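You operate a simulated robot arm through the tools that you are given. There is no shell and no other tool. Be economical: measure what you need, move in short steps, check, and stop when the job is done.

The job below is to be done with a simulated robot arm. You get a single attempt, and the scene is never put back.

Task
Put things in order on the top of the side table. At the end: the yellow thermometer stands where the red passata carton stood; the clear round bottle is in the grey basket; the red passata carton from the top of the side table stands where the honey jar stood; the honey jar is on the brown cocoa box; whatever was shut is shut again. Leave all else as you found it, and nothing knocked over.

It is judged by the outcome, as a careful person would: the job done as asked, and still so three seconds after it is handed in. It fails if anything else is knocked over, pushed out of place, dropped, spilled or broken.

Robot
A 7-joint arm with a two-finger parallel gripper, fixed in place. Base frame: the origin is at the foot of the arm, x ahead of it, y to its left, z up; the work surface is at about z = 740. Units: mm, rad, N and s.
With the tool pointing down near the work surface it reaches from about 300 to 680 mm from the base axis. Its first joint turns from -1.152 to 1.152 rad. Payload 1.57 kg.
The tool frame sits at the grasp point between the pads (the TCP): z along the fingers, y along the line on which they close. The tips reach 30 mm beyond it. Largest opening 110 mm; finger width 24, thickness 12; the body of the gripper, 48 by 112 mm, starts 78 mm behind the TCP.
Orientation is that of the tool frame in the base frame, as a unit quaternion [x, y, z, w]. With the fingers straight down and closing along the base's y, the tool's x points along the base's -x, its y along +y and its z along -z.

Tools
- The arm moves only by the tool nudge_tool. Its argument "moves" is a list of rows, each a list of 7 numbers: the gripper command, from -1 (shut) to 1 (fully open), values between in proportion, then the shift along the tool's x, y, z in mm, then the turn, a rotation vector about the tool's x, y, z in rad. In form: [[fingers, dx, dy, dz, ax, ay, az], ...]. A call has 1 to 8 rows; each row is the pose to reach, as a shift and turn from the pose commanded when the call began, along the tool's axes at that moment. Rows are played at 5 a second. More than 50 mm and 0.15 rad between two rows, or a gripper value outside its range, and nothing of the call is played. A pose out of reach is approached as far as the arm can. The call stops where the force on the tool passes 40 N (or 10 N more than at its start, if that is more) or the arm is blocked; 0.2 s more then pass. The fingers move at their own pace (about 108 mm/s each) and stop on an object; they squeeze with about 27 N. The grip force told is the motor's: it shows also when the fingers shut on nothing. Time passes only in rows, and 0.2 s behind the last, so rows that repeat a pose let the fingers close. It gives the time, the measured TCP pose, the force on the tool (base axes), the opening and the grip force at its end, in the units of the frame above (readings bear some noise).
- Cameras (640 x 400 px; columns grow to the right, rows downward): "scene" is fixed at [139.1, -389.4, 1411]; the picture's right is [0.93, -0.36, 0.00], its down [-0.21, -0.54, -0.82] and it looks along [0.30, 0.76, -0.58] (base axes); focal length 342 px, centre (320, 200). "wrist" rides on the gripper at [70, 16, -141] in the tool frame; the picture's right is [-0.23, 0.97, 0.00], its down [-0.86, -0.20, -0.48] and it looks along [-0.47, -0.11, 0.88] (tool axes); focal length 222 px, centre (320, 200). There is no depth. A picture from a camera that has moved, and an enlarged one, comes with that camera's place and axes in the base frame and with its lens. The place of the scene camera against the robot may be out by one fixed shift of up to 18 mm in any direction.
- get_image(camera): a new picture of that camera. The clock stands still meanwhile.
- inspect(camera, box): a new picture of the part [left, top, right, bottom] of that camera's present view, enlarged. The clock stands still meanwhile.
- sign_off(): hands the job in; it is judged then, once.

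Work in short steps. Places have to be worked out from the pictures, the camera data and where the tool is seen: move nearer, look again, correct. Check each grasp and each placing, and mend what went wrong. You have 120 turns and 76 pictures in all, those below and enlarged ones among them. Open the gripper and draw the arm clear of the work before you hand the job in, unless the task says otherwise; then end with one line.

The tools are called after "Call:" by a JSON object that holds its "api" and its "payload". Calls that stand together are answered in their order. nudge_tool: Moves the arm, as the interface text tells. Its arguments: {"type":"object","properties":{"moves":{"type":"array"}},"required":["moves"]} The other tools are called the same way: get_image (camera) takes a picture; inspect (camera, box) takes an enlarged picture of a part of a camera's view; sign_off () hands the job in.

At the start:

```text
t: 0.0
tcp_pos: [395.5, 104.1, 1078.2]
ee_rot: [0.0, 1.0, 0.0, 0.0]
wrist_force: [-0.3, 0.2, -0.4]
grip_width: 110.1
gripper_force: 0.1
```

scene: 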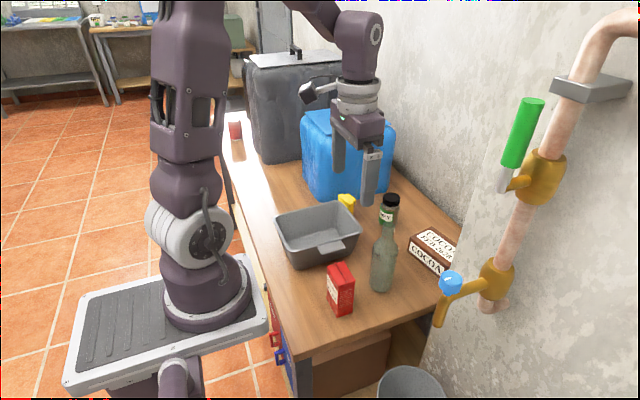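
wrist: 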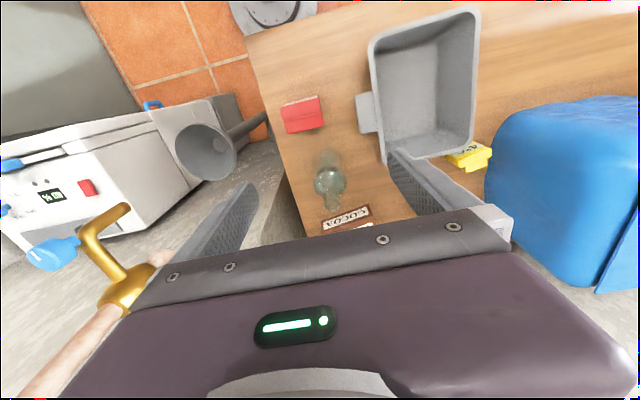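

I'll look at the table closely before moving, to identify the items.

Call:
{"api": "inspect", "payload": {"camera": "scene", "box": [260, 170, 480, 330]}}

Call:
{"api": "inspect", "payload": {"camera": "scene", "box": [200, 80, 420, 240]}}

Call:
{"api": "inspect", "payload": {"camera": "wrist", "box": [240, 0, 540, 240]}}

```text
2.50 times, centred on (370, 250) of scene
camera zoom: at [139.1, -389.4, 1411.0], right [0.93, -0.36, 0.0], down [-0.21, -0.54, -0.82], along [0.3, 0.76, -0.58], focal length 855 px, centre (195, 75)
```

zoom: 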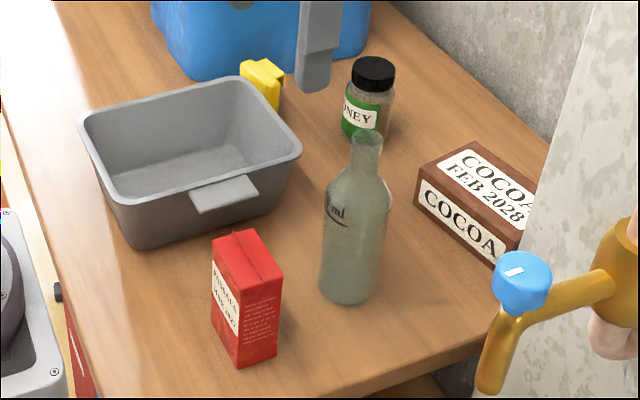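

```text
2.50 times, centred on (310, 160) of scene
camera zoom: at [139.1, -389.4, 1411.0], right [0.93, -0.36, 0.0], down [-0.21, -0.54, -0.82], along [0.3, 0.76, -0.58], focal length 855 px, centre (345, 300)
```

zoom: 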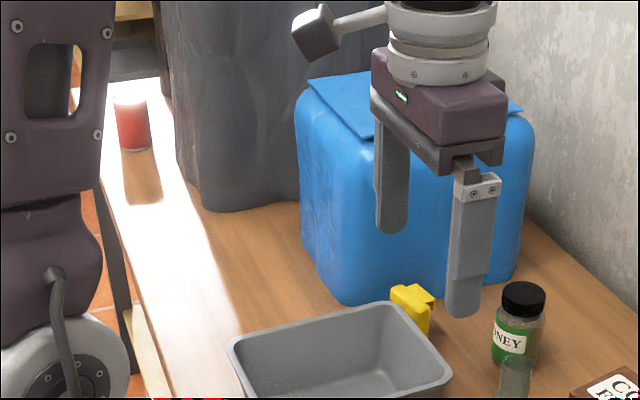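

```text
1.67 times, centred on (390, 120) of wrist
camera zoom: at [324.6, 119.7, 1218.8], right [0.23, 0.97, 0.0], down [0.86, -0.2, 0.48], along [0.47, -0.11, -0.88], focal length 370 px, centre (203, 333)
```

zoom: 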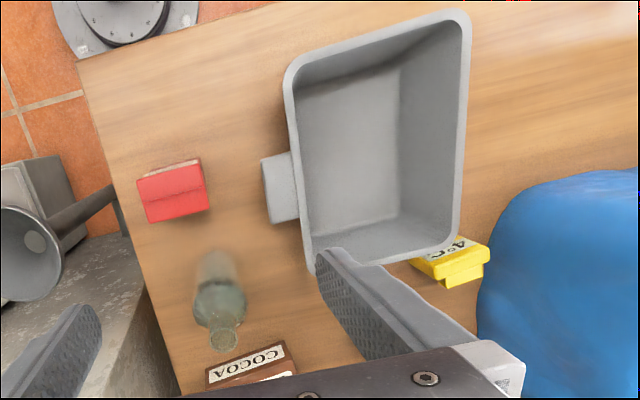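

The bottle is near (488, 97) with its top at about z=940. I'll hover over it and check alignment before gripping the neck.

Call:
{"api": "nudge_tool", "payload": {"moves": [[1, -31, -2, 10, 0, 0, 0], [1, -62, -5, 30, 0, 0, 0], [1, -92, -7, 60, 0, 0, 0], [1, -92, -7, 60, 0, 0, 0]]}}

Call:
{"api": "get_image", "payload": {"camera": "wrist"}}

Call:
{"api": "get_image", "payload": {"camera": "scene"}}

```text
t: 1.0
tcp_pos: [487.5, 97.4, 1018.2]
ee_rot: [0.0, 1.0, 0.0, 0.0]
wrist_force: [-0.8, -0.9, 0.0]
grip_width: 110.4
gripper_force: 0.0
```

```text
70 pictures are left
camera wrist: at [417.3, 112.5, 1158.0], right [0.23, 0.97, 0.0], down [0.86, -0.2, 0.48], along [0.47, -0.11, -0.88], focal length 222 px, centre (320, 200)
```

wrist: 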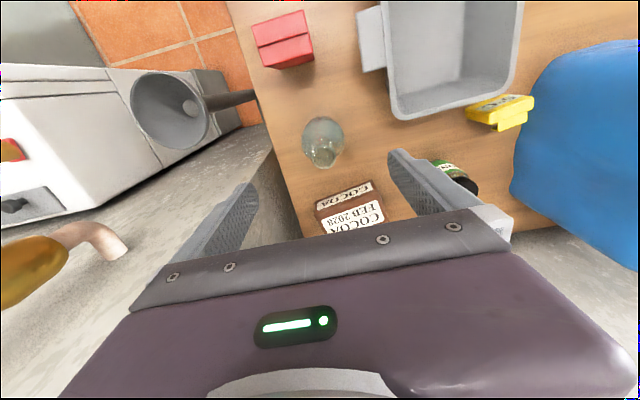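

```text
69 pictures are left
```

scene: 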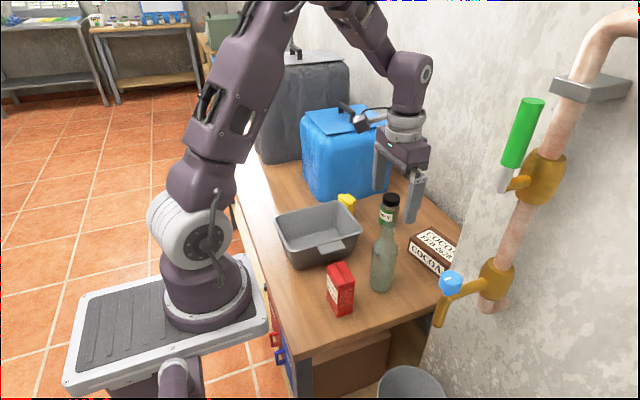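

The projection of the point under the TCP at z=940 is about (321,159), which matches the bottle mouth. I'll zoom in to confirm.

Call:
{"api": "inspect", "payload": {"camera": "wrist", "box": [270, 90, 390, 190]}}

Call:
{"api": "inspect", "payload": {"camera": "wrist", "box": [230, 0, 550, 230]}}

```text
4.00 times, centred on (330, 140) of wrist
camera zoom: at [417.3, 112.5, 1158.0], right [0.23, 0.97, 0.0], down [0.86, -0.2, 0.48], along [0.47, -0.11, -0.88], focal length 888 px, centre (280, 440)
```

zoom: 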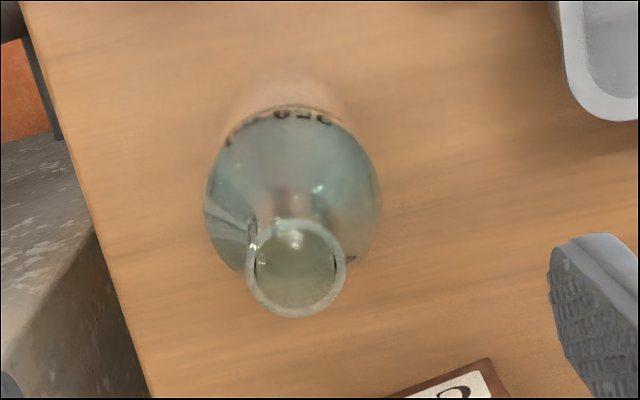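

```text
1.74 times, centred on (390, 115) of wrist
camera zoom: at [417.3, 112.5, 1158.0], right [0.23, 0.97, 0.0], down [0.86, -0.2, 0.48], along [0.47, -0.11, -0.88], focal length 386 px, centre (198, 348)
```

zoom: 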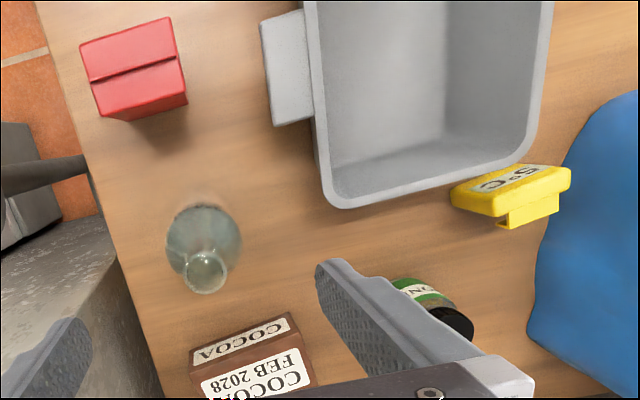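

The mouth centre is near (485, 100.5) with its top at about z=945. I'll descend so the pads surround the neck, then close.

Call:
{"api": "nudge_tool", "payload": {"moves": [[0.2, 2, 3, 35, 0, 0, 0], [0.2, 2, 3, 70, 0, 0, 0], [0.2, 2, 3, 98, 0, 0, 0], [-1, 2, 3, 98, 0, 0, 0], [-1, 2, 3, 98, 0, 0, 0], [-1, 2, 3, 98, 0, 0, 0]]}}

Call:
{"api": "get_image", "payload": {"camera": "wrist"}}

```text
t: 2.4
tcp_pos: [485.3, 100.7, 918.2]
ee_rot: [0.0, 1.0, 0.0, 0.0]
wrist_force: [-0.9, 1.4, 0.6]
grip_width: 34.7
gripper_force: 27.0
```

```text
66 pictures are left
camera wrist: at [415.3, 116.1, 1060.4], right [0.23, 0.97, 0.0], down [0.86, -0.2, 0.48], along [0.47, -0.11, -0.88], focal length 222 px, centre (320, 200)
```

wrist: 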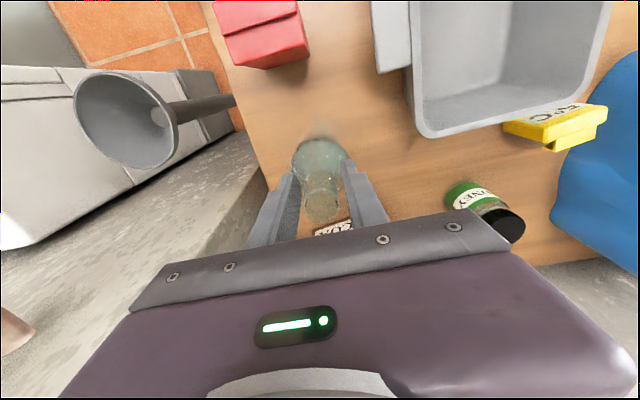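

The opening of 34.7 mm says the tips are on the flaring shoulder. I'll open, rise 18 mm and re-grip on the straight neck.

Call:
{"api": "nudge_tool", "payload": {"moves": [[0.2, 0, 0, 0, 0, 0, 0], [0.2, 0, 0, -9, 0, 0, 0], [0.2, 0, 0, -18, 0, 0, 0], [-1, 0, 0, -18, 0, 0, 0], [-1, 0, 0, -18, 0, 0, 0], [-1, 0, 0, -18, 0, 0, 0]]}}

```text
t: 3.8
tcp_pos: [485.4, 98.7, 937.1]
ee_rot: [-0.001, 1.0, 0.0, 0.0]
wrist_force: [-0.9, 1.1, 5.2]
grip_width: 28.2
gripper_force: 27.0
```

Now 28 mm on the neck. I'll lift straight up a bit and check.

Call:
{"api": "nudge_tool", "payload": {"moves": [[-1, 0, 0, -10, 0, 0, 0], [-1, 0, 0, -30, 0, 0, 0], [-1, 0, 0, -60, 0, 0, 0], [-1, 0, 0, -100, 0, 0, 0], [-1, 0, 0, -120, 0, 0, 0]]}}

Call:
{"api": "get_image", "payload": {"camera": "scene"}}

Call:
{"api": "get_image", "payload": {"camera": "wrist"}}

```text
t: 5.0
tcp_pos: [484.6, 100.6, 1058.1]
ee_rot: [0.0, 1.0, 0.0, -0.001]
wrist_force: [-0.4, -0.3, -3.1]
grip_width: 28.8
gripper_force: 27.3
```

```text
65 pictures are left
```

scene: 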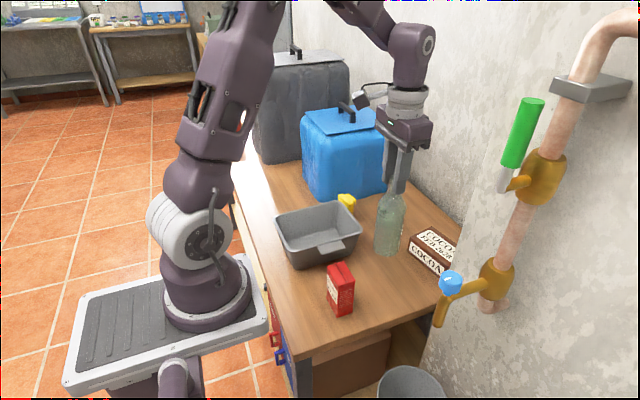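

```text
64 pictures are left
camera wrist: at [414.6, 115.3, 1199.2], right [0.23, 0.97, 0.0], down [0.86, -0.2, 0.48], along [0.47, -0.11, -0.88], focal length 222 px, centre (320, 200)
```

wrist: 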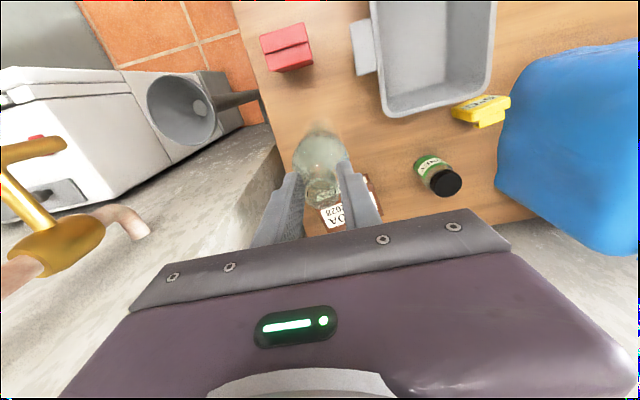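

The bottle is held well. The basket's rim spans about x 296–485, y 207–356, so I'll carry the bottle to about (395, 281) with its bottom well above the rim.

Call:
{"api": "nudge_tool", "payload": {"moves": [[-1, 0, 0, -30, 0, 0, 0], [-1, 15, 35, -40, 0, 0, 0], [-1, 30, 70, -40, 0, 0, 0], [-1, 48, 105, -40, 0, 0, 0], [-1, 68, 140, -40, 0, 0, 0], [-1, 80, 165, -40, 0, 0, 0], [-1, 90, 180, -40, 0, 0, 0], [-1, 90, 180, -40, 0, 0, 0]]}}

Call:
{"api": "get_image", "payload": {"camera": "scene"}}

Call:
{"api": "get_image", "payload": {"camera": "wrist"}}

```text
t: 6.8
tcp_pos: [394.8, 279.3, 1097.8]
ee_rot: [0.0, 1.0, 0.0, 0.001]
wrist_force: [0.2, -0.1, -3.0]
grip_width: 28.5
gripper_force: 26.4
```

```text
63 pictures are left
```

scene: 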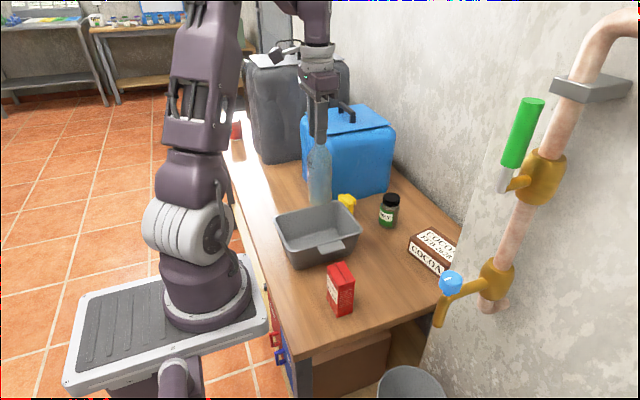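

```text
62 pictures are left
camera wrist: at [323.8, 295.9, 1238.7], right [0.23, 0.97, 0.0], down [0.86, -0.2, 0.48], along [0.47, -0.11, -0.88], focal length 222 px, centre (320, 200)
```

wrist: 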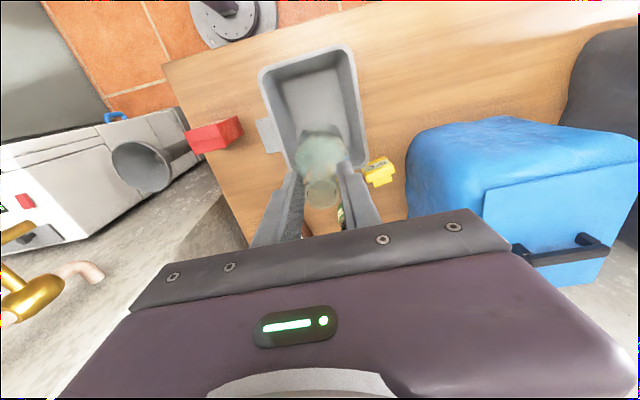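

I'll shift 13 mm nearer the basket's centre and lower the bottle, slowing near the floor.

Call:
{"api": "nudge_tool", "payload": {"moves": [[-1, 13, 0, 10, 0, 0, 0], [-1, 13, 0, 50, 0, 0, 0], [-1, 13, 0, 90, 0, 0, 0], [-1, 13, 0, 125, 0, 0, 0], [-1, 13, 0, 140, 0, 0, 0], [-1, 13, 0, 145, 0, 0, 0]]}}

Call:
{"api": "get_image", "payload": {"camera": "scene"}}

```text
t: 8.2
tcp_pos: [380.6, 279.1, 952.3]
ee_rot: [0.0, 1.0, 0.0, -0.001]
wrist_force: [0.1, 0.8, -2.4]
grip_width: 28.4
gripper_force: 27.2
```

```text
61 pictures are left
```

scene: 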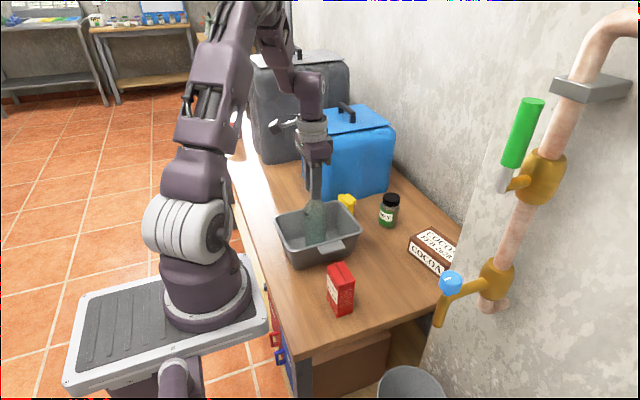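

Still hanging freely. I'll lower in 3 mm increments until the force changes.

Call:
{"api": "nudge_tool", "payload": {"moves": [[-1, 0, 0, 3, 0, 0, 0], [-1, 0, 0, 5, 0, 0, 0], [-1, 0, 0, 7, 0, 0, 0]]}}

```text
t: 9.0
tcp_pos: [381.2, 280.0, 946.6]
ee_rot: [0.0, 1.0, 0.0, 0.0]
wrist_force: [-0.8, -0.2, -2.7]
grip_width: 28.4
gripper_force: 26.8
```

Call:
{"api": "nudge_tool", "payload": {"moves": [[-1, 0, 0, 2, 0, 0, 0], [-1, 0, 0, 4, 0, 0, 0], [-1, 0, 0, 5, 0, 0, 0]]}}

```text
t: 9.8
tcp_pos: [382.4, 279.6, 942.3]
ee_rot: [0.0, 1.0, 0.001, 0.0]
wrist_force: [-2.5, -2.2, 20.9]
grip_width: 28.6
gripper_force: 26.9
```

The bottom has touched the basket floor at about z 943. I'll ease off 2 mm, open, and rise clear.

Call:
{"api": "nudge_tool", "payload": {"moves": [[-1, 0, 0, -2, 0, 0, 0], [0.0, 0, 0, -2, 0, 0, 0], [0.0, 0, 0, -2, 0, 0, 0], [0.0, 0, 0, -2, 0, 0, 0], [0.0, 0, 0, -40, 0, 0, 0], [0.0, 0, 0, -80, 0, 0, 0]]}}

Call:
{"api": "get_image", "payload": {"camera": "scene"}}

Call:
{"api": "get_image", "payload": {"camera": "wrist"}}

```text
t: 11.2
tcp_pos: [381.9, 280.7, 1020.8]
ee_rot: [0.001, 1.0, -0.001, 0.0]
wrist_force: [-0.3, -0.3, 0.2]
grip_width: 55.0
gripper_force: 0.1
```

```text
60 pictures are left
```

scene: 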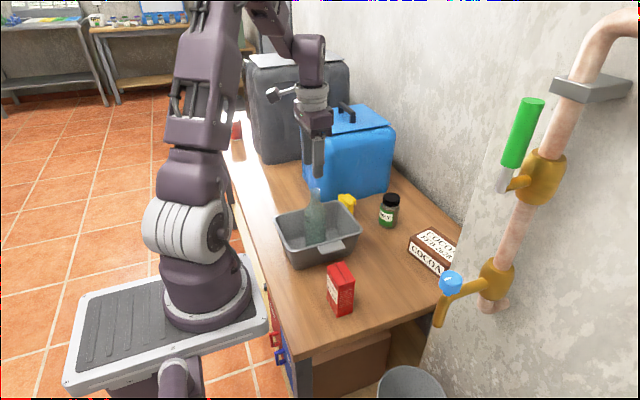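

```text
59 pictures are left
camera wrist: at [311.4, 295.9, 1162.9], right [0.23, 0.97, 0.0], down [0.86, -0.2, 0.48], along [0.47, -0.11, -0.88], focal length 222 px, centre (320, 200)
```

wrist: 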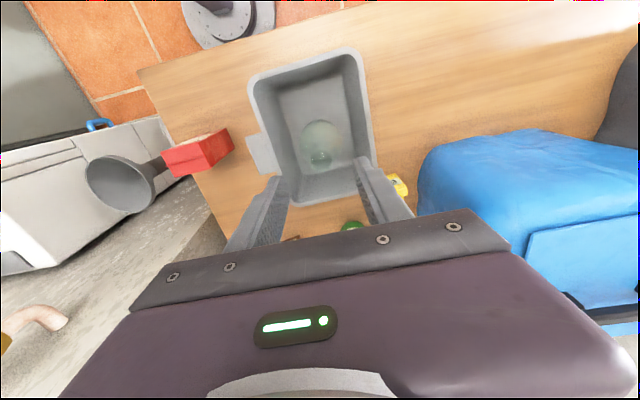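

The bottle stands in the basket. Next I'll move toward the honey jar at about (622, 298) and measure it from closer.

Call:
{"api": "nudge_tool", "payload": {"moves": [[0.3, -45, 2, 0, 0, 0, 0], [0.6, -90, 4, 0, 0, 0, 0], [0.8, -135, 6, 0, 0, 0, 0], [0.8, -180, 8, 0, 0, 0, 0], [0.8, -200, 9, 0, 0, 0, 0], [0.8, -200, 9, 20, 0, 0, 0]]}}

Call:
{"api": "get_image", "payload": {"camera": "wrist"}}

Call:
{"api": "inspect", "payload": {"camera": "wrist", "box": [200, 50, 440, 230]}}

```text
t: 12.6
tcp_pos: [583.7, 289.6, 1000.4]
ee_rot: [0.0, 1.0, 0.0, -0.001]
wrist_force: [-0.8, -1.0, 0.1]
grip_width: 99.2
gripper_force: 0.1
```

```text
58 pictures are left
camera wrist: at [512.5, 304.6, 1141.8], right [0.23, 0.97, 0.0], down [0.86, -0.2, 0.48], along [0.47, -0.11, -0.88], focal length 222 px, centre (320, 200)
```

wrist: 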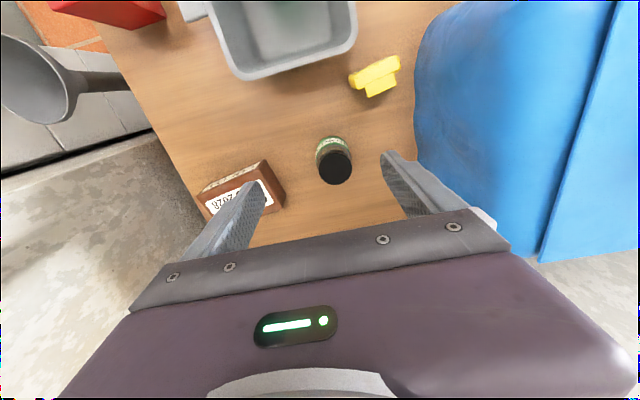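

```text
2.22 times, centred on (320, 140) of wrist
camera zoom: at [512.5, 304.6, 1141.8], right [0.23, 0.97, 0.0], down [0.86, -0.2, 0.48], along [0.47, -0.11, -0.88], focal length 494 px, centre (320, 333)
```

zoom: 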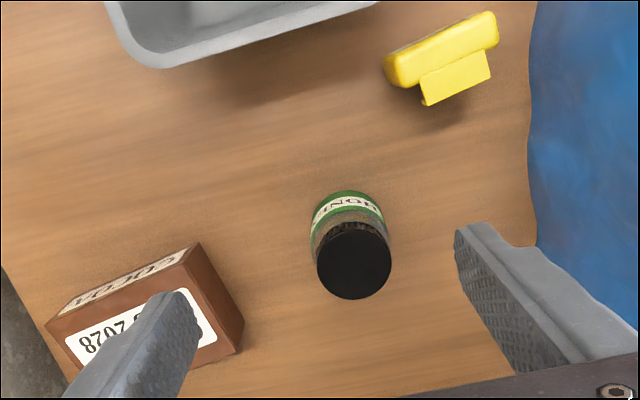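

The two wrist views triangulate the jar's lid to about (634, 300, 823), about 50 mm wide. I'll move above it and descend partway, checking reach.

Call:
{"api": "nudge_tool", "payload": {"moves": [[0.8, -25, 5, 20, 0, 0, 0], [0.8, -50, 11, 50, 0, 0, 0], [0.8, -50, 11, 95, 0, 0, 0], [0.8, -50, 11, 130, 0, 0, 0], [0.8, -50, 11, 130, 0, 0, 0]]}}

Call:
{"api": "get_image", "payload": {"camera": "wrist"}}

Call:
{"api": "inspect", "payload": {"camera": "scene", "box": [300, 120, 460, 280]}}

```text
t: 13.8
tcp_pos: [623.0, 295.2, 887.0]
ee_rot: [-0.001, 1.0, 0.0, 0.0]
wrist_force: [-0.5, -1.2, -0.1]
grip_width: 99.2
gripper_force: 0.1
out of reach, approached as far as the arm can: row 2, 3, 4, 5
```

```text
56 pictures are left
camera wrist: at [552.6, 310.9, 1026.8], right [0.23, 0.97, 0.0], down [0.85, -0.2, 0.48], along [0.47, -0.11, -0.88], focal length 222 px, centre (320, 200)
```

wrist: 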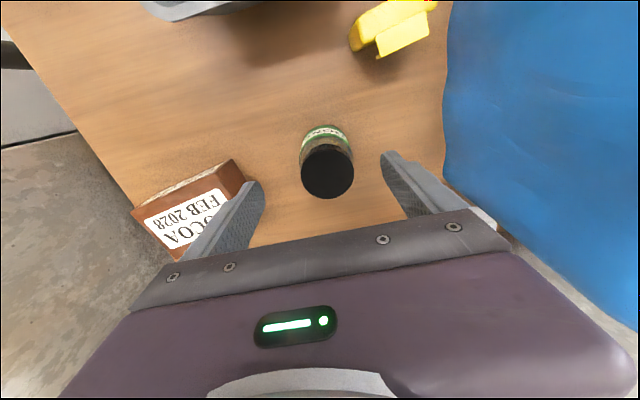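

```text
2.50 times, centred on (380, 200) of scene
camera zoom: at [139.1, -389.4, 1411.0], right [0.93, -0.36, 0.0], down [-0.21, -0.54, -0.82], along [0.3, 0.76, -0.58], focal length 855 px, centre (170, 200)
```

zoom: 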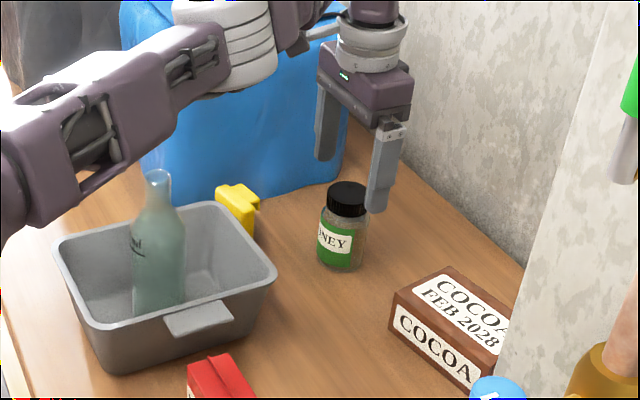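

At this height vertical reach stops at about 690 mm radius while the jar is at about 700, so I'll tilt the fingers outward 0.2 rad about the closing axis. I'll do this above the jar and check the reached pose.

Call:
{"api": "nudge_tool", "payload": {"moves": [[0.8, 0, 0, -10, 0, -0.1, 0], [0.8, 0, 0, -10, 0, -0.2, 0], [0.8, 0, 0, 0, 0, -0.2, 0]]}}

Call:
{"api": "get_image", "payload": {"camera": "wrist"}}

```text
t: 14.6
tcp_pos: [622.6, 294.4, 886.0]
ee_rot: [0.0, 0.995, 0.0, 0.1]
wrist_force: [0.3, -0.5, -0.1]
grip_width: 99.0
gripper_force: 0.0
```

```text
54 pictures are left
camera wrist: at [525.5, 310.5, 1010.6], right [0.22, 0.97, 0.05], down [0.74, -0.2, 0.64], along [0.63, -0.11, -0.77], focal length 222 px, centre (320, 200)
```

wrist: 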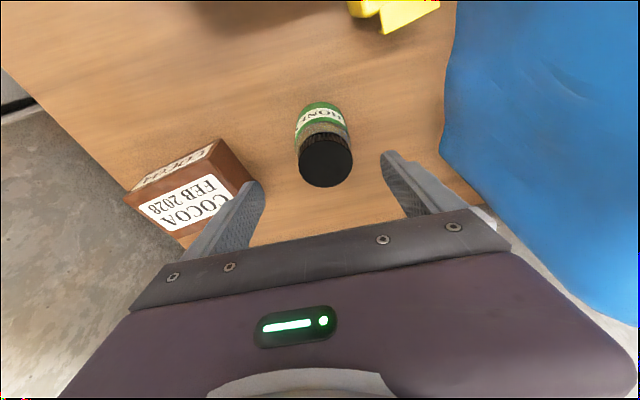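

The tilt works. The lid is reconfirmed at (632, 300), so I'll go to (633, 300.5) and descend vertically to z=790.

Call:
{"api": "nudge_tool", "payload": {"moves": [[0.8, -7, 6, 17.8, 0, 0, 0], [0.8, -3.6, 6, 34.5, 0, 0, 0], [0.8, -0.2, 6, 51, 0, 0, 0], [0.8, 4.3, 6, 74, 0, 0, 0], [0.8, 8.9, 6, 96, 0, 0, 0], [0.8, 8.9, 6, 96, 0, 0, 0]]}}

Call:
{"api": "get_image", "payload": {"camera": "wrist"}}

```text
t: 16.0
tcp_pos: [633.2, 300.6, 789.3]
ee_rot: [0.0, 0.995, 0.0, 0.1]
wrist_force: [-0.6, 0.5, 0.0]
grip_width: 98.8
gripper_force: 0.1
```

```text
53 pictures are left
camera wrist: at [536.0, 316.6, 914.6], right [0.22, 0.97, 0.05], down [0.74, -0.2, 0.64], along [0.63, -0.11, -0.77], focal length 222 px, centre (320, 200)
```

wrist: 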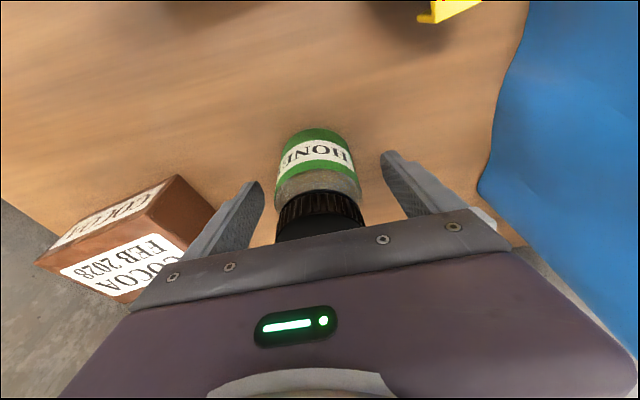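

The jar stands between the fingers. I'll close gently and check the grip.

Call:
{"api": "nudge_tool", "payload": {"moves": [[0.2, 0, 0, 0, 0, 0, 0], [-0.1, 0, 0, 0, 0, 0, 0], [-1, 0, 0, 0, 0, 0, 0], [-1, 0, 0, 0, 0, 0, 0], [-1, 0, 0, 0, 0, 0, 0]]}}

Call:
{"api": "get_image", "payload": {"camera": "wrist"}}

```text
t: 17.2
tcp_pos: [633.5, 300.9, 789.5]
ee_rot: [0.0, 0.995, 0.0, 0.1]
wrist_force: [-0.2, 0.4, -0.1]
grip_width: 57.4
gripper_force: 27.2
```

```text
52 pictures are left
camera wrist: at [536.0, 316.5, 914.7], right [0.22, 0.97, 0.05], down [0.74, -0.2, 0.64], along [0.63, -0.11, -0.77], focal length 222 px, centre (320, 200)
```

wrist: 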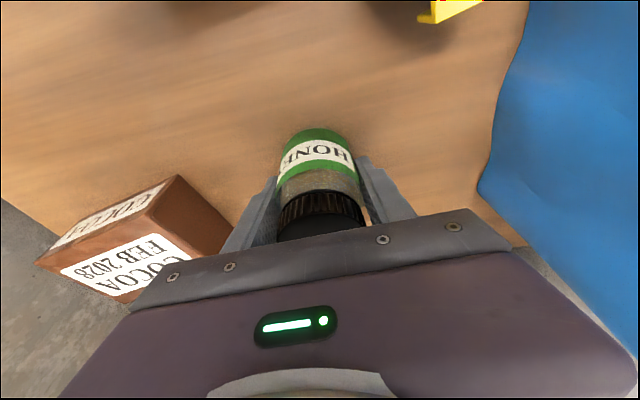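

The jar is held at its 57 mm body, TCP z=789.5 with the jar's base at 740. I'll lift straight up 110 mm and start toward the cocoa box for a better look at it.

Call:
{"api": "nudge_tool", "payload": {"moves": [[-1, -4, 0, -20, 0, 0, 0], [-1, -12, 0, -59, 0, 0, 0], [-1, -22, 0, -108, 0, 0, 0], [-1, -22, -45, -108, 0, 0, 0], [-1, -22, -85, -108, 0, 0, 0], [-1, -22, -85, -108, 0, 0, 0]]}}

Call:
{"api": "get_image", "payload": {"camera": "wrist"}}

Call:
{"api": "get_image", "payload": {"camera": "scene"}}

```text
t: 18.6
tcp_pos: [632.6, 215.1, 901.0]
ee_rot: [0.0, 0.995, 0.0, 0.099]
wrist_force: [-0.4, -0.5, -3.3]
grip_width: 57.4
gripper_force: 27.2
```

```text
51 pictures are left
camera wrist: at [535.5, 230.2, 1025.9], right [0.22, 0.97, 0.05], down [0.74, -0.2, 0.64], along [0.63, -0.11, -0.77], focal length 222 px, centre (320, 200)
```

wrist: 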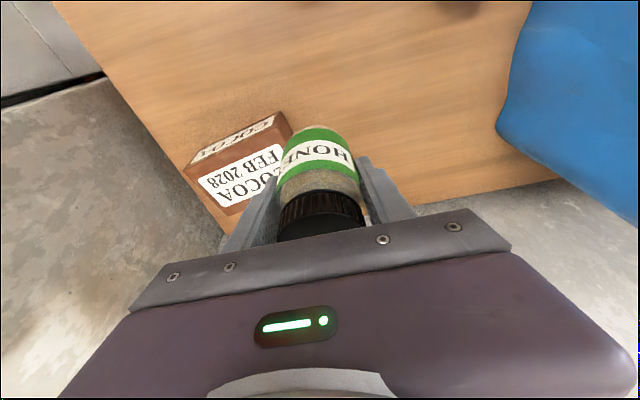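

```text
50 pictures are left
```

scene: 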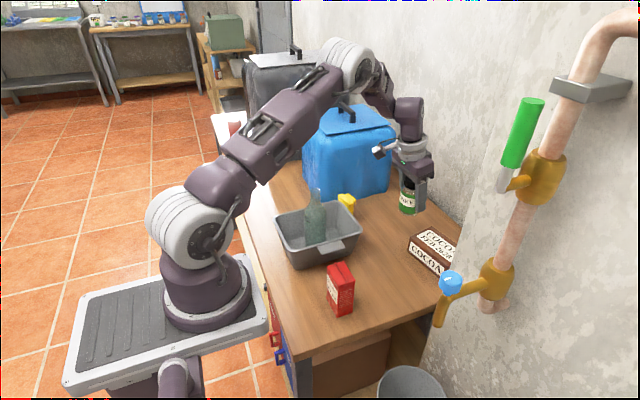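

I'll zoom on the box to fix its top height and corners.

Call:
{"api": "inspect", "payload": {"camera": "wrist", "box": [160, 90, 320, 250]}}

```text
2.50 times, centred on (240, 170) of wrist
camera zoom: at [535.5, 230.2, 1025.9], right [0.22, 0.97, 0.05], down [0.74, -0.2, 0.64], along [0.63, -0.11, -0.77], focal length 555 px, centre (520, 275)
```

zoom: 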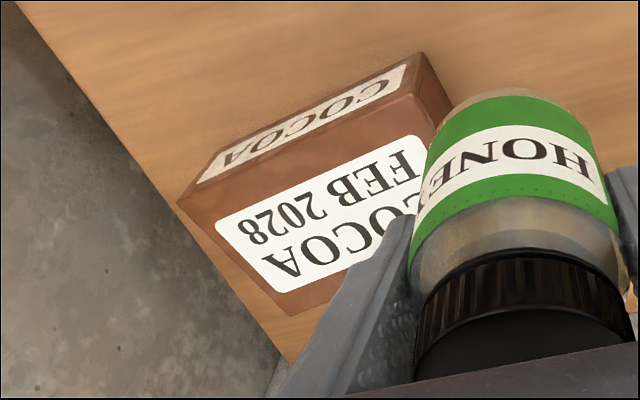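

The box's top centre is at about (668, 120) with the top at z≈794. I'll carry the jar over to (667, 124) at the same height and check.

Call:
{"api": "nudge_tool", "payload": {"moves": [[-1, -11, -30, 2, 0, 0, 0], [-1, -22, -60, 4.5, 0, 0, 0], [-1, -33.8, -91, 6.9, 0, 0, 0], [-1, -33.8, -91, 6.9, 0, 0, 0]]}}

Call:
{"api": "get_image", "payload": {"camera": "wrist"}}

Call:
{"api": "inspect", "payload": {"camera": "scene", "box": [360, 140, 520, 300]}}

```text
t: 19.6
tcp_pos: [666.2, 123.4, 900.8]
ee_rot: [0.001, 0.995, 0.0, 0.099]
wrist_force: [-0.6, -0.6, -4.1]
grip_width: 57.5
gripper_force: 27.3
```

```text
48 pictures are left
camera wrist: at [570.3, 139.0, 1026.1], right [0.22, 0.97, 0.04], down [0.74, -0.2, 0.64], along [0.63, -0.11, -0.77], focal length 222 px, centre (320, 200)
```

wrist: 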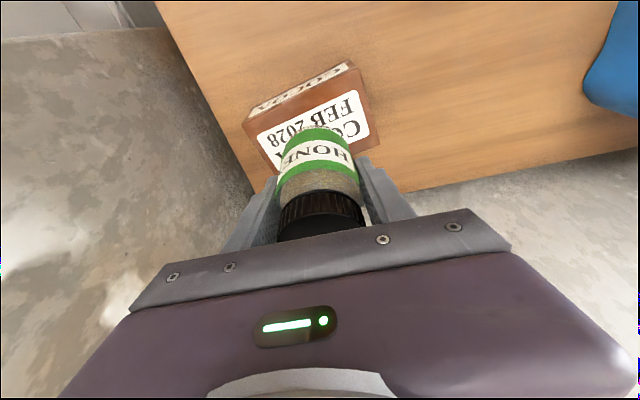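

```text
2.50 times, centred on (440, 220) of scene
camera zoom: at [139.2, -389.4, 1411.0], right [0.93, -0.36, 0.0], down [-0.21, -0.54, -0.82], along [0.3, 0.76, -0.58], focal length 855 px, centre (20, 150)
```

zoom: 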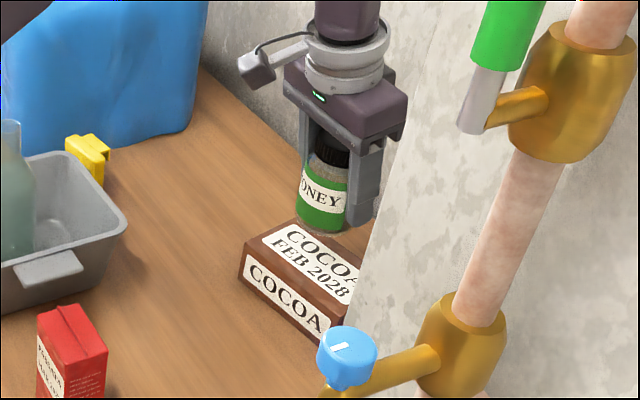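

The spot below the jar projects near the middle of the box's top. I'll lower to about 6 mm above the expected top.

Call:
{"api": "nudge_tool", "payload": {"moves": [[-1, 3.4, 0, 17, 0, 0, 0], [-1, 6.8, 0, 34, 0, 0, 0], [-1, 9.4, 0, 46, 0, 0, 0], [-1, 9.8, 0, 48, 0, 0, 0]]}}

Call:
{"api": "inspect", "payload": {"camera": "scene", "box": [380, 180, 480, 280]}}

```text
t: 20.6
tcp_pos: [666.7, 123.2, 852.9]
ee_rot: [-0.001, 0.995, 0.0, 0.1]
wrist_force: [-0.9, 0.0, -3.7]
grip_width: 57.5
gripper_force: 26.9
```

```text
4.00 times, centred on (430, 230) of scene
camera zoom: at [139.2, -389.4, 1411.0], right [0.93, -0.36, 0.0], down [-0.21, -0.54, -0.82], along [0.3, 0.76, -0.58], focal length 1369 px, centre (-120, 80)
```

zoom: 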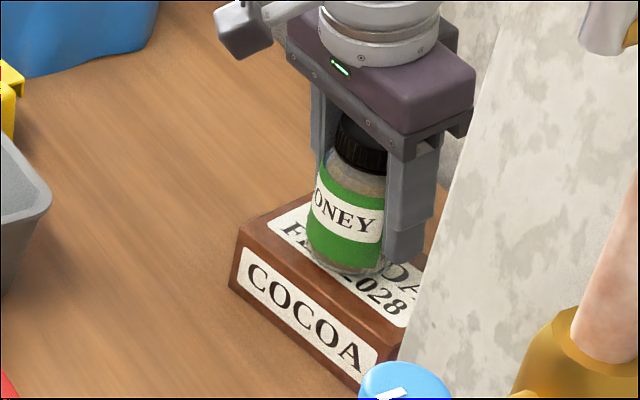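

Still hanging with a small gap. I'll lower in 2 mm steps until contact.

Call:
{"api": "nudge_tool", "payload": {"moves": [[-1, 0.4, 0, 2, 0, 0, 0], [-1, 0.8, 0, 4, 0, 0, 0], [-1, 1.2, 0, 6, 0, 0, 0]]}}

```text
t: 21.4
tcp_pos: [667.9, 124.5, 845.2]
ee_rot: [-0.001, 0.995, 0.0, 0.1]
wrist_force: [0.8, 0.0, -3.5]
grip_width: 57.4
gripper_force: 26.7
```

Call:
{"api": "nudge_tool", "payload": {"moves": [[-1, 0.4, 0, 2, 0, 0, 0], [-1, 0.8, 0, 4, 0, 0, 0]]}}

```text
t: 22.0
tcp_pos: [669.0, 124.1, 844.4]
ee_rot: [-0.001, 0.995, 0.001, 0.102]
wrist_force: [-0.7, 1.3, 21.5]
grip_width: 57.7
gripper_force: 27.1
```

Contact at about TCP z 845, so the box top is ≈795 as expected. I'll ease off 2 mm, open slowly, then withdraw straight up along the fingers.

Call:
{"api": "nudge_tool", "payload": {"moves": [[-1, -0.4, 0, -2, 0, 0, 0], [0.3, -0.4, 0, -2, 0, 0, 0], [0.6, -0.4, 0, -2, 0, 0, 0], [0.6, -0.4, 0, -2, 0, 0, 0]]}}

Call:
{"api": "inspect", "payload": {"camera": "scene", "box": [380, 180, 480, 280]}}

Call:
{"api": "get_image", "payload": {"camera": "wrist"}}

```text
t: 23.0
tcp_pos: [668.0, 124.6, 843.1]
ee_rot: [0.0, 0.995, -0.001, 0.099]
wrist_force: [0.7, 0.1, 0.4]
grip_width: 88.2
gripper_force: 0.1
```

```text
4.00 times, centred on (430, 230) of scene
camera zoom: at [139.1, -389.4, 1411.0], right [0.93, -0.36, 0.0], down [-0.21, -0.54, -0.82], along [0.3, 0.76, -0.58], focal length 1369 px, centre (-120, 80)
```

zoom: 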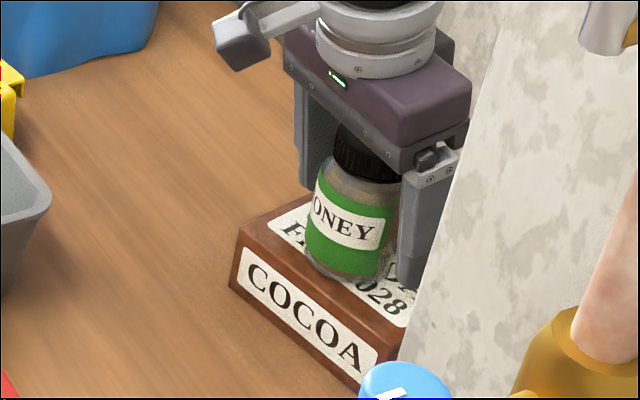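

```text
44 pictures are left
camera wrist: at [570.7, 140.3, 968.1], right [0.22, 0.97, 0.05], down [0.74, -0.2, 0.64], along [0.63, -0.11, -0.77], focal length 222 px, centre (320, 200)
```

wrist: 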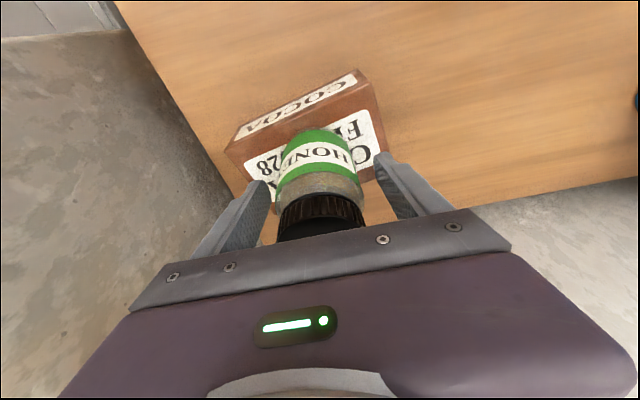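

The jar stands upright on the box. I'll back out along the fingers, then check.

Call:
{"api": "nudge_tool", "payload": {"moves": [[0.6, 0, 0, -20, 0, 0, 0], [0.6, 0, 0, -60, 0, 0, 0], [0.6, 0, 0, -100, 0, 0, 0]]}}

Call:
{"api": "nudge_tool", "payload": {"moves": [[0.6, 38, -6, -11, 0, 0, 0], [0.6, 77, -12, -19, 0, 0, 0], [0.6, 115, -18, -27, 0, 0, 0], [0.6, 154, -24, -36, 0, 0, 0], [0.6, 192, -30, -46, 0, 0, 0], [0.6, 231, -36, -59, 0, 0, 0], [0.6, 269, -41, -72, 0, 0, 0]]}}

Call:
{"api": "get_image", "payload": {"camera": "wrist"}}

Call:
{"api": "get_image", "payload": {"camera": "scene"}}

```text
t: 23.8
tcp_pos: [648.6, 126.0, 941.7]
ee_rot: [0.0, 0.995, -0.001, 0.099]
wrist_force: [0.0, -0.5, 0.9]
grip_width: 88.0
gripper_force: 0.1
```

```text
t: 25.4
tcp_pos: [370.2, 83.0, 958.1]
ee_rot: [0.0, 0.995, 0.001, 0.1]
wrist_force: [-1.2, -0.5, 0.6]
grip_width: 87.8
gripper_force: 0.1
```

```text
43 pictures are left
camera wrist: at [273.0, 99.7, 1082.5], right [0.22, 0.97, 0.05], down [0.74, -0.2, 0.64], along [0.63, -0.11, -0.77], focal length 222 px, centre (320, 200)
```

wrist: 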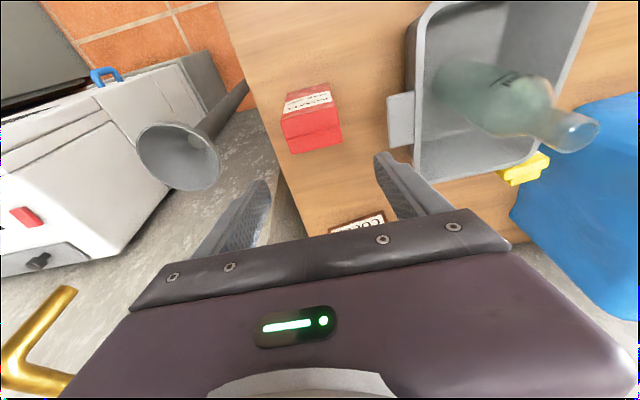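

```text
42 pictures are left
```

scene: 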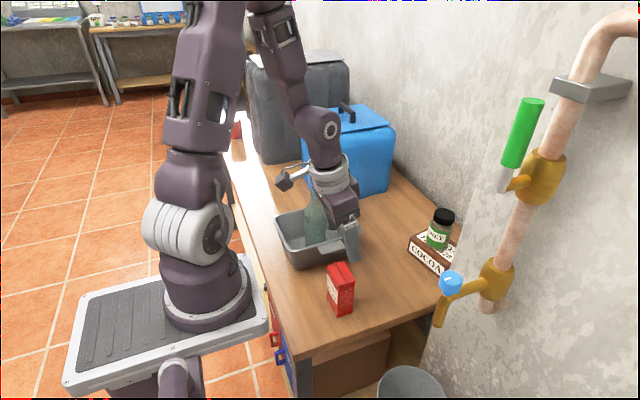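

The honey jar stands on the cocoa box and the bottle stands in the basket. I'll zoom on the carton to get its pose and height.

Call:
{"api": "inspect", "payload": {"camera": "wrist", "box": [260, 70, 360, 170]}}

Call:
{"api": "inspect", "payload": {"camera": "scene", "box": [300, 240, 380, 330]}}

```text
4.00 times, centred on (310, 120) of wrist
camera zoom: at [273.0, 99.7, 1082.5], right [0.22, 0.97, 0.05], down [0.74, -0.2, 0.64], along [0.63, -0.11, -0.77], focal length 888 px, centre (360, 520)
```

zoom: 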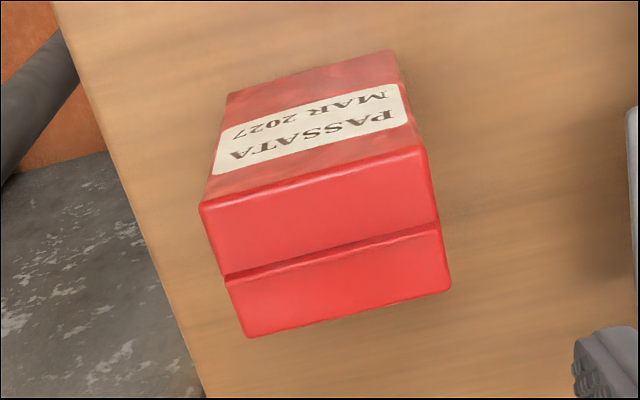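

```text
4.44 times, centred on (340, 285) of scene
camera zoom: at [139.1, -389.4, 1411.0], right [0.93, -0.36, 0.0], down [-0.21, -0.54, -0.82], along [0.3, 0.76, -0.58], focal length 1521 px, centre (231, -178)
```

zoom: 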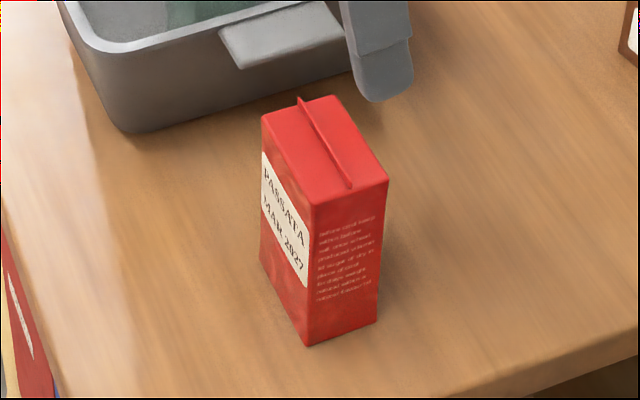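

The carton is square to the base axes: x 349–389, y 50–110, top z≈848, centre (369, 80). I'll descend with the tilt kept to TCP z=800 and grip across y.

Call:
{"api": "nudge_tool", "payload": {"moves": [[0.7, 8, -3, 36, 0, 0, 0], [0.7, 16, -3, 75, 0, 0, 0], [0.7, 24, -3, 115, 0, 0, 0], [0.7, 32.4, -3, 154.6, 0, 0, 0], [0.7, 32.4, -3, 154.6, 0, 0, 0]]}}

Call:
{"api": "get_image", "payload": {"camera": "wrist"}}

```text
t: 26.6
tcp_pos: [368.3, 79.5, 800.3]
ee_rot: [0.001, 0.995, -0.001, 0.099]
wrist_force: [0.3, 0.0, -0.2]
grip_width: 93.2
gripper_force: 0.0
```

```text
39 pictures are left
camera wrist: at [271.6, 95.9, 924.1], right [0.22, 0.97, 0.05], down [0.74, -0.2, 0.64], along [0.63, -0.11, -0.77], focal length 222 px, centre (320, 200)
```

wrist: 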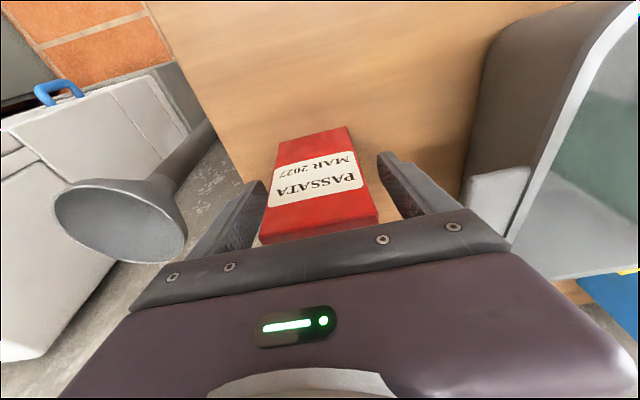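

The carton is centred between the fingers; I'll close.

Call:
{"api": "nudge_tool", "payload": {"moves": [[0.3, 0, 0, 0, 0, 0, 0], [-1, 0, 0, 0, 0, 0, 0], [-1, 0, 0, 0, 0, 0, 0], [-1, 0, 0, 0, 0, 0, 0]]}}

Call:
{"api": "nudge_tool", "payload": {"moves": [[-1, -4, 0, -19.6, 0, 0, 0], [-1, -10, 0, -49, 0, 0, 0], [-1, -18, 0, -88, 0, 0, 0], [-1, -24, 0, -118, 0, 0, 0]]}}

Call:
{"api": "get_image", "payload": {"camera": "scene"}}

Call:
{"api": "get_image", "payload": {"camera": "wrist"}}

```text
t: 27.6
tcp_pos: [368.9, 80.6, 800.7]
ee_rot: [0.0, 0.995, 0.001, 0.1]
wrist_force: [0.2, -0.2, 0.0]
grip_width: 62.0
gripper_force: 26.6
```

```text
t: 28.6
tcp_pos: [367.9, 80.9, 920.5]
ee_rot: [-0.001, 0.995, 0.0, 0.099]
wrist_force: [-0.1, 0.8, -2.7]
grip_width: 62.2
gripper_force: 27.1
```

```text
38 pictures are left
```

scene: 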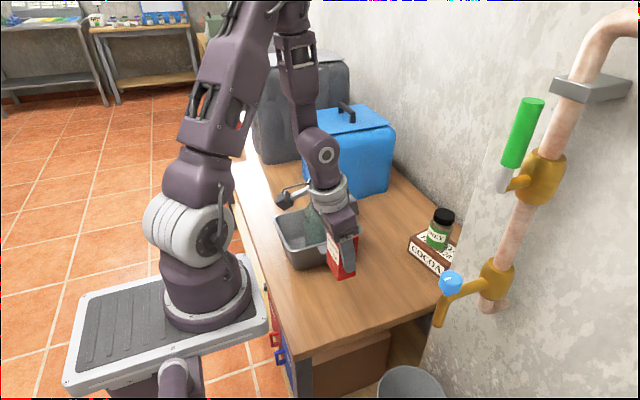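

```text
37 pictures are left
camera wrist: at [270.9, 96.7, 1045.7], right [0.22, 0.97, 0.05], down [0.74, -0.2, 0.64], along [0.63, -0.11, -0.77], focal length 222 px, centre (320, 200)
```

wrist: 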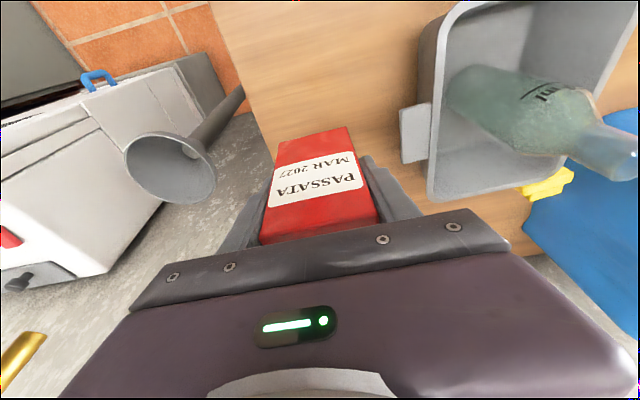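

The carton is held at 62 mm with its bottom at about z=860. I'll carry it around the basket's front toward the jar's old spot (633, 301).

Call:
{"api": "nudge_tool", "payload": {"moves": [[-1, -46, 4.5, 9.4, 0, 0, 0], [-1, -92, 9.5, 18.7, 0, 0, 0], [-1, -134.3, 24.5, 27.3, 0, 0, 0], [-1, -168.6, 49.5, 34.2, 0, 0, 0], [-1, -193, 84.5, 39.2, 0, 0, 0], [-1, -217.6, 124.5, 44.2, 0, 0, 0], [-1, -239, 169.5, 48.6, 0, 0, 0], [-1, -259.7, 209.5, 52.7, 0, 0, 0]]}}

Call:
{"api": "get_image", "payload": {"camera": "wrist"}}

Call:
{"api": "get_image", "payload": {"camera": "scene"}}

```text
t: 30.4
tcp_pos: [635.4, 290.6, 919.3]
ee_rot: [0.0, 0.995, -0.001, 0.099]
wrist_force: [0.1, 0.8, -3.6]
grip_width: 61.7
gripper_force: 26.6
```

```text
36 pictures are left
camera wrist: at [537.1, 306.6, 1044.2], right [0.22, 0.97, 0.04], down [0.74, -0.2, 0.64], along [0.63, -0.11, -0.77], focal length 222 px, centre (320, 200)
```

wrist: 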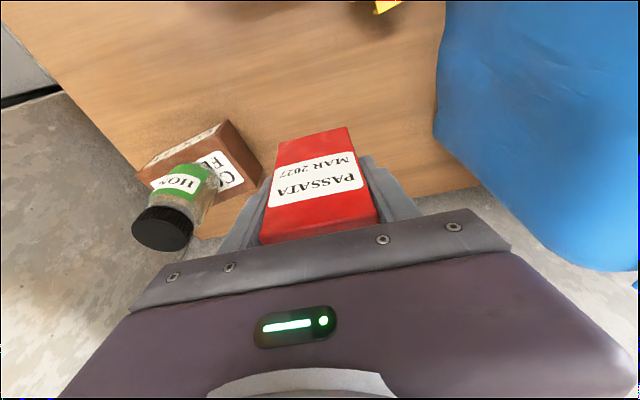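

```text
35 pictures are left
```

scene: 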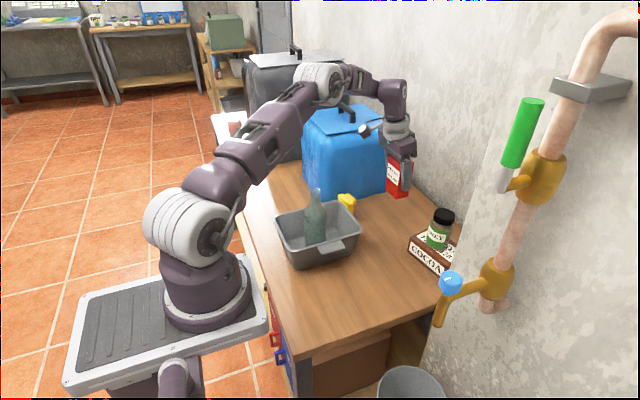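

I'll lower it over (633, 301) to a few millimetres above the table.

Call:
{"api": "nudge_tool", "payload": {"moves": [[-1, 2, 10.5, 4, 0, 0, 0], [-1, 9, 10.5, 40, 0, 0, 0], [-1, 17, 10.5, 78, 0, 0, 0], [-1, 23, 10.5, 107, 0, 0, 0], [-1, 24, 10.5, 112, 0, 0, 0]]}}

```text
t: 31.6
tcp_pos: [632.9, 300.2, 806.8]
ee_rot: [0.0, 0.995, 0.0, 0.101]
wrist_force: [0.4, -0.1, -2.4]
grip_width: 61.9
gripper_force: 26.9
```

Call:
{"api": "nudge_tool", "payload": {"moves": [[-1, 0.4, 0, 2, 0, 0, 0], [-1, 0.8, 0, 4, 0, 0, 0], [-1, 1.1, 0, 5.5, 0, 0, 0]]}}

```text
t: 32.4
tcp_pos: [632.0, 300.9, 800.7]
ee_rot: [0.0, 0.995, 0.0, 0.1]
wrist_force: [1.1, 0.0, -3.0]
grip_width: 62.1
gripper_force: 27.0
```

Call:
{"api": "nudge_tool", "payload": {"moves": [[-1, 0.2, 0, 1, 0, 0, 0], [-1, 0.4, 0, 2, 0, 0, 0]]}}

```text
t: 33.0
tcp_pos: [632.1, 299.9, 799.7]
ee_rot: [0.0, 0.995, 0.001, 0.1]
wrist_force: [-7.1, -3.3, 14.8]
grip_width: 62.0
gripper_force: 26.7
```

The carton has touched the table. I'll ease off 1 mm, open, and look before withdrawing.

Call:
{"api": "nudge_tool", "payload": {"moves": [[-1, -0.2, 0, -1, 0, 0, 0], [0.4, -0.2, 0, -1, 0, 0, 0], [0.65, -0.2, 0, -1, 0, 0, 0], [0.65, -0.2, 0, -1, 0, 0, 0]]}}

Call:
{"api": "get_image", "payload": {"camera": "wrist"}}

Call:
{"api": "inspect", "payload": {"camera": "scene", "box": [320, 120, 480, 280]}}

```text
t: 34.0
tcp_pos: [632.0, 301.7, 800.0]
ee_rot: [0.001, 0.995, 0.0, 0.101]
wrist_force: [-0.2, -0.1, -0.2]
grip_width: 90.5
gripper_force: 0.1
```

```text
34 pictures are left
camera wrist: at [535.3, 316.3, 924.2], right [0.22, 0.97, 0.05], down [0.74, -0.2, 0.64], along [0.63, -0.11, -0.77], focal length 222 px, centre (320, 200)
```

wrist: 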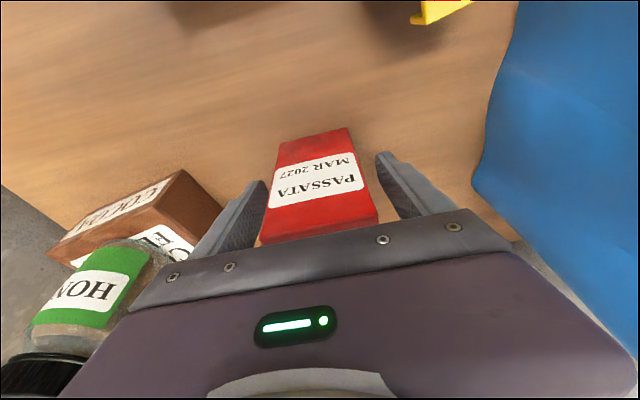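

```text
2.50 times, centred on (400, 200) of scene
camera zoom: at [139.1, -389.4, 1411.0], right [0.93, -0.36, 0.0], down [-0.21, -0.54, -0.82], along [0.3, 0.76, -0.58], focal length 855 px, centre (120, 200)
```

zoom: 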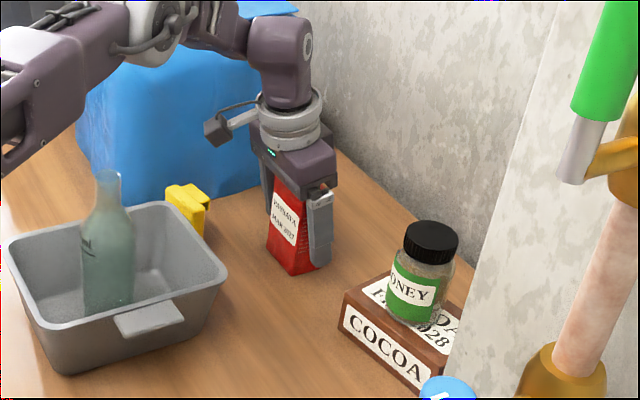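

The carton stands upright at the honey jar's spot. I'll withdraw along the fingers, then go vertical again.

Call:
{"api": "nudge_tool", "payload": {"moves": [[0.65, 0, 0, -20, 0, 0, 0], [0.65, 0, 0, -65, 0, 0, 0], [0.65, 0, 0, -110, 0, 0, 0], [0.65, 0, 0, -155, 0, 0, 0], [0.65, 0, 0, -200, 0, 0, 0], [0.65, 0, 0, -200, 0, 0.1, 0], [0.65, 0, 0, -200, 0, 0.2, 0]]}}

Call:
{"api": "get_image", "payload": {"camera": "wrist"}}

```text
t: 35.6
tcp_pos: [592.3, 300.9, 995.4]
ee_rot: [0.001, 1.0, 0.0, -0.001]
wrist_force: [-0.7, -0.2, -0.5]
grip_width: 90.8
gripper_force: 0.1
```

```text
32 pictures are left
camera wrist: at [522.2, 316.3, 1136.7], right [0.23, 0.97, 0.0], down [0.86, -0.2, 0.48], along [0.46, -0.11, -0.88], focal length 222 px, centre (320, 200)
```

wrist: 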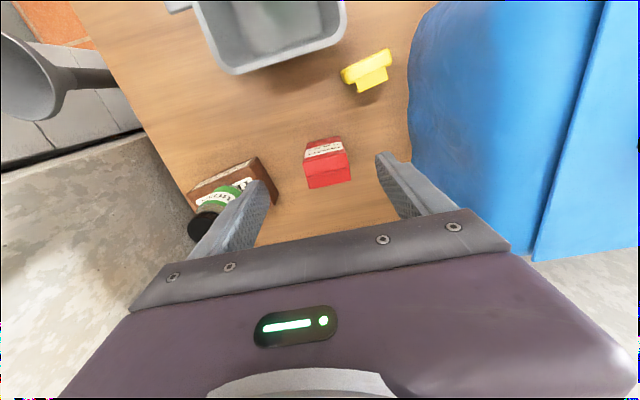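

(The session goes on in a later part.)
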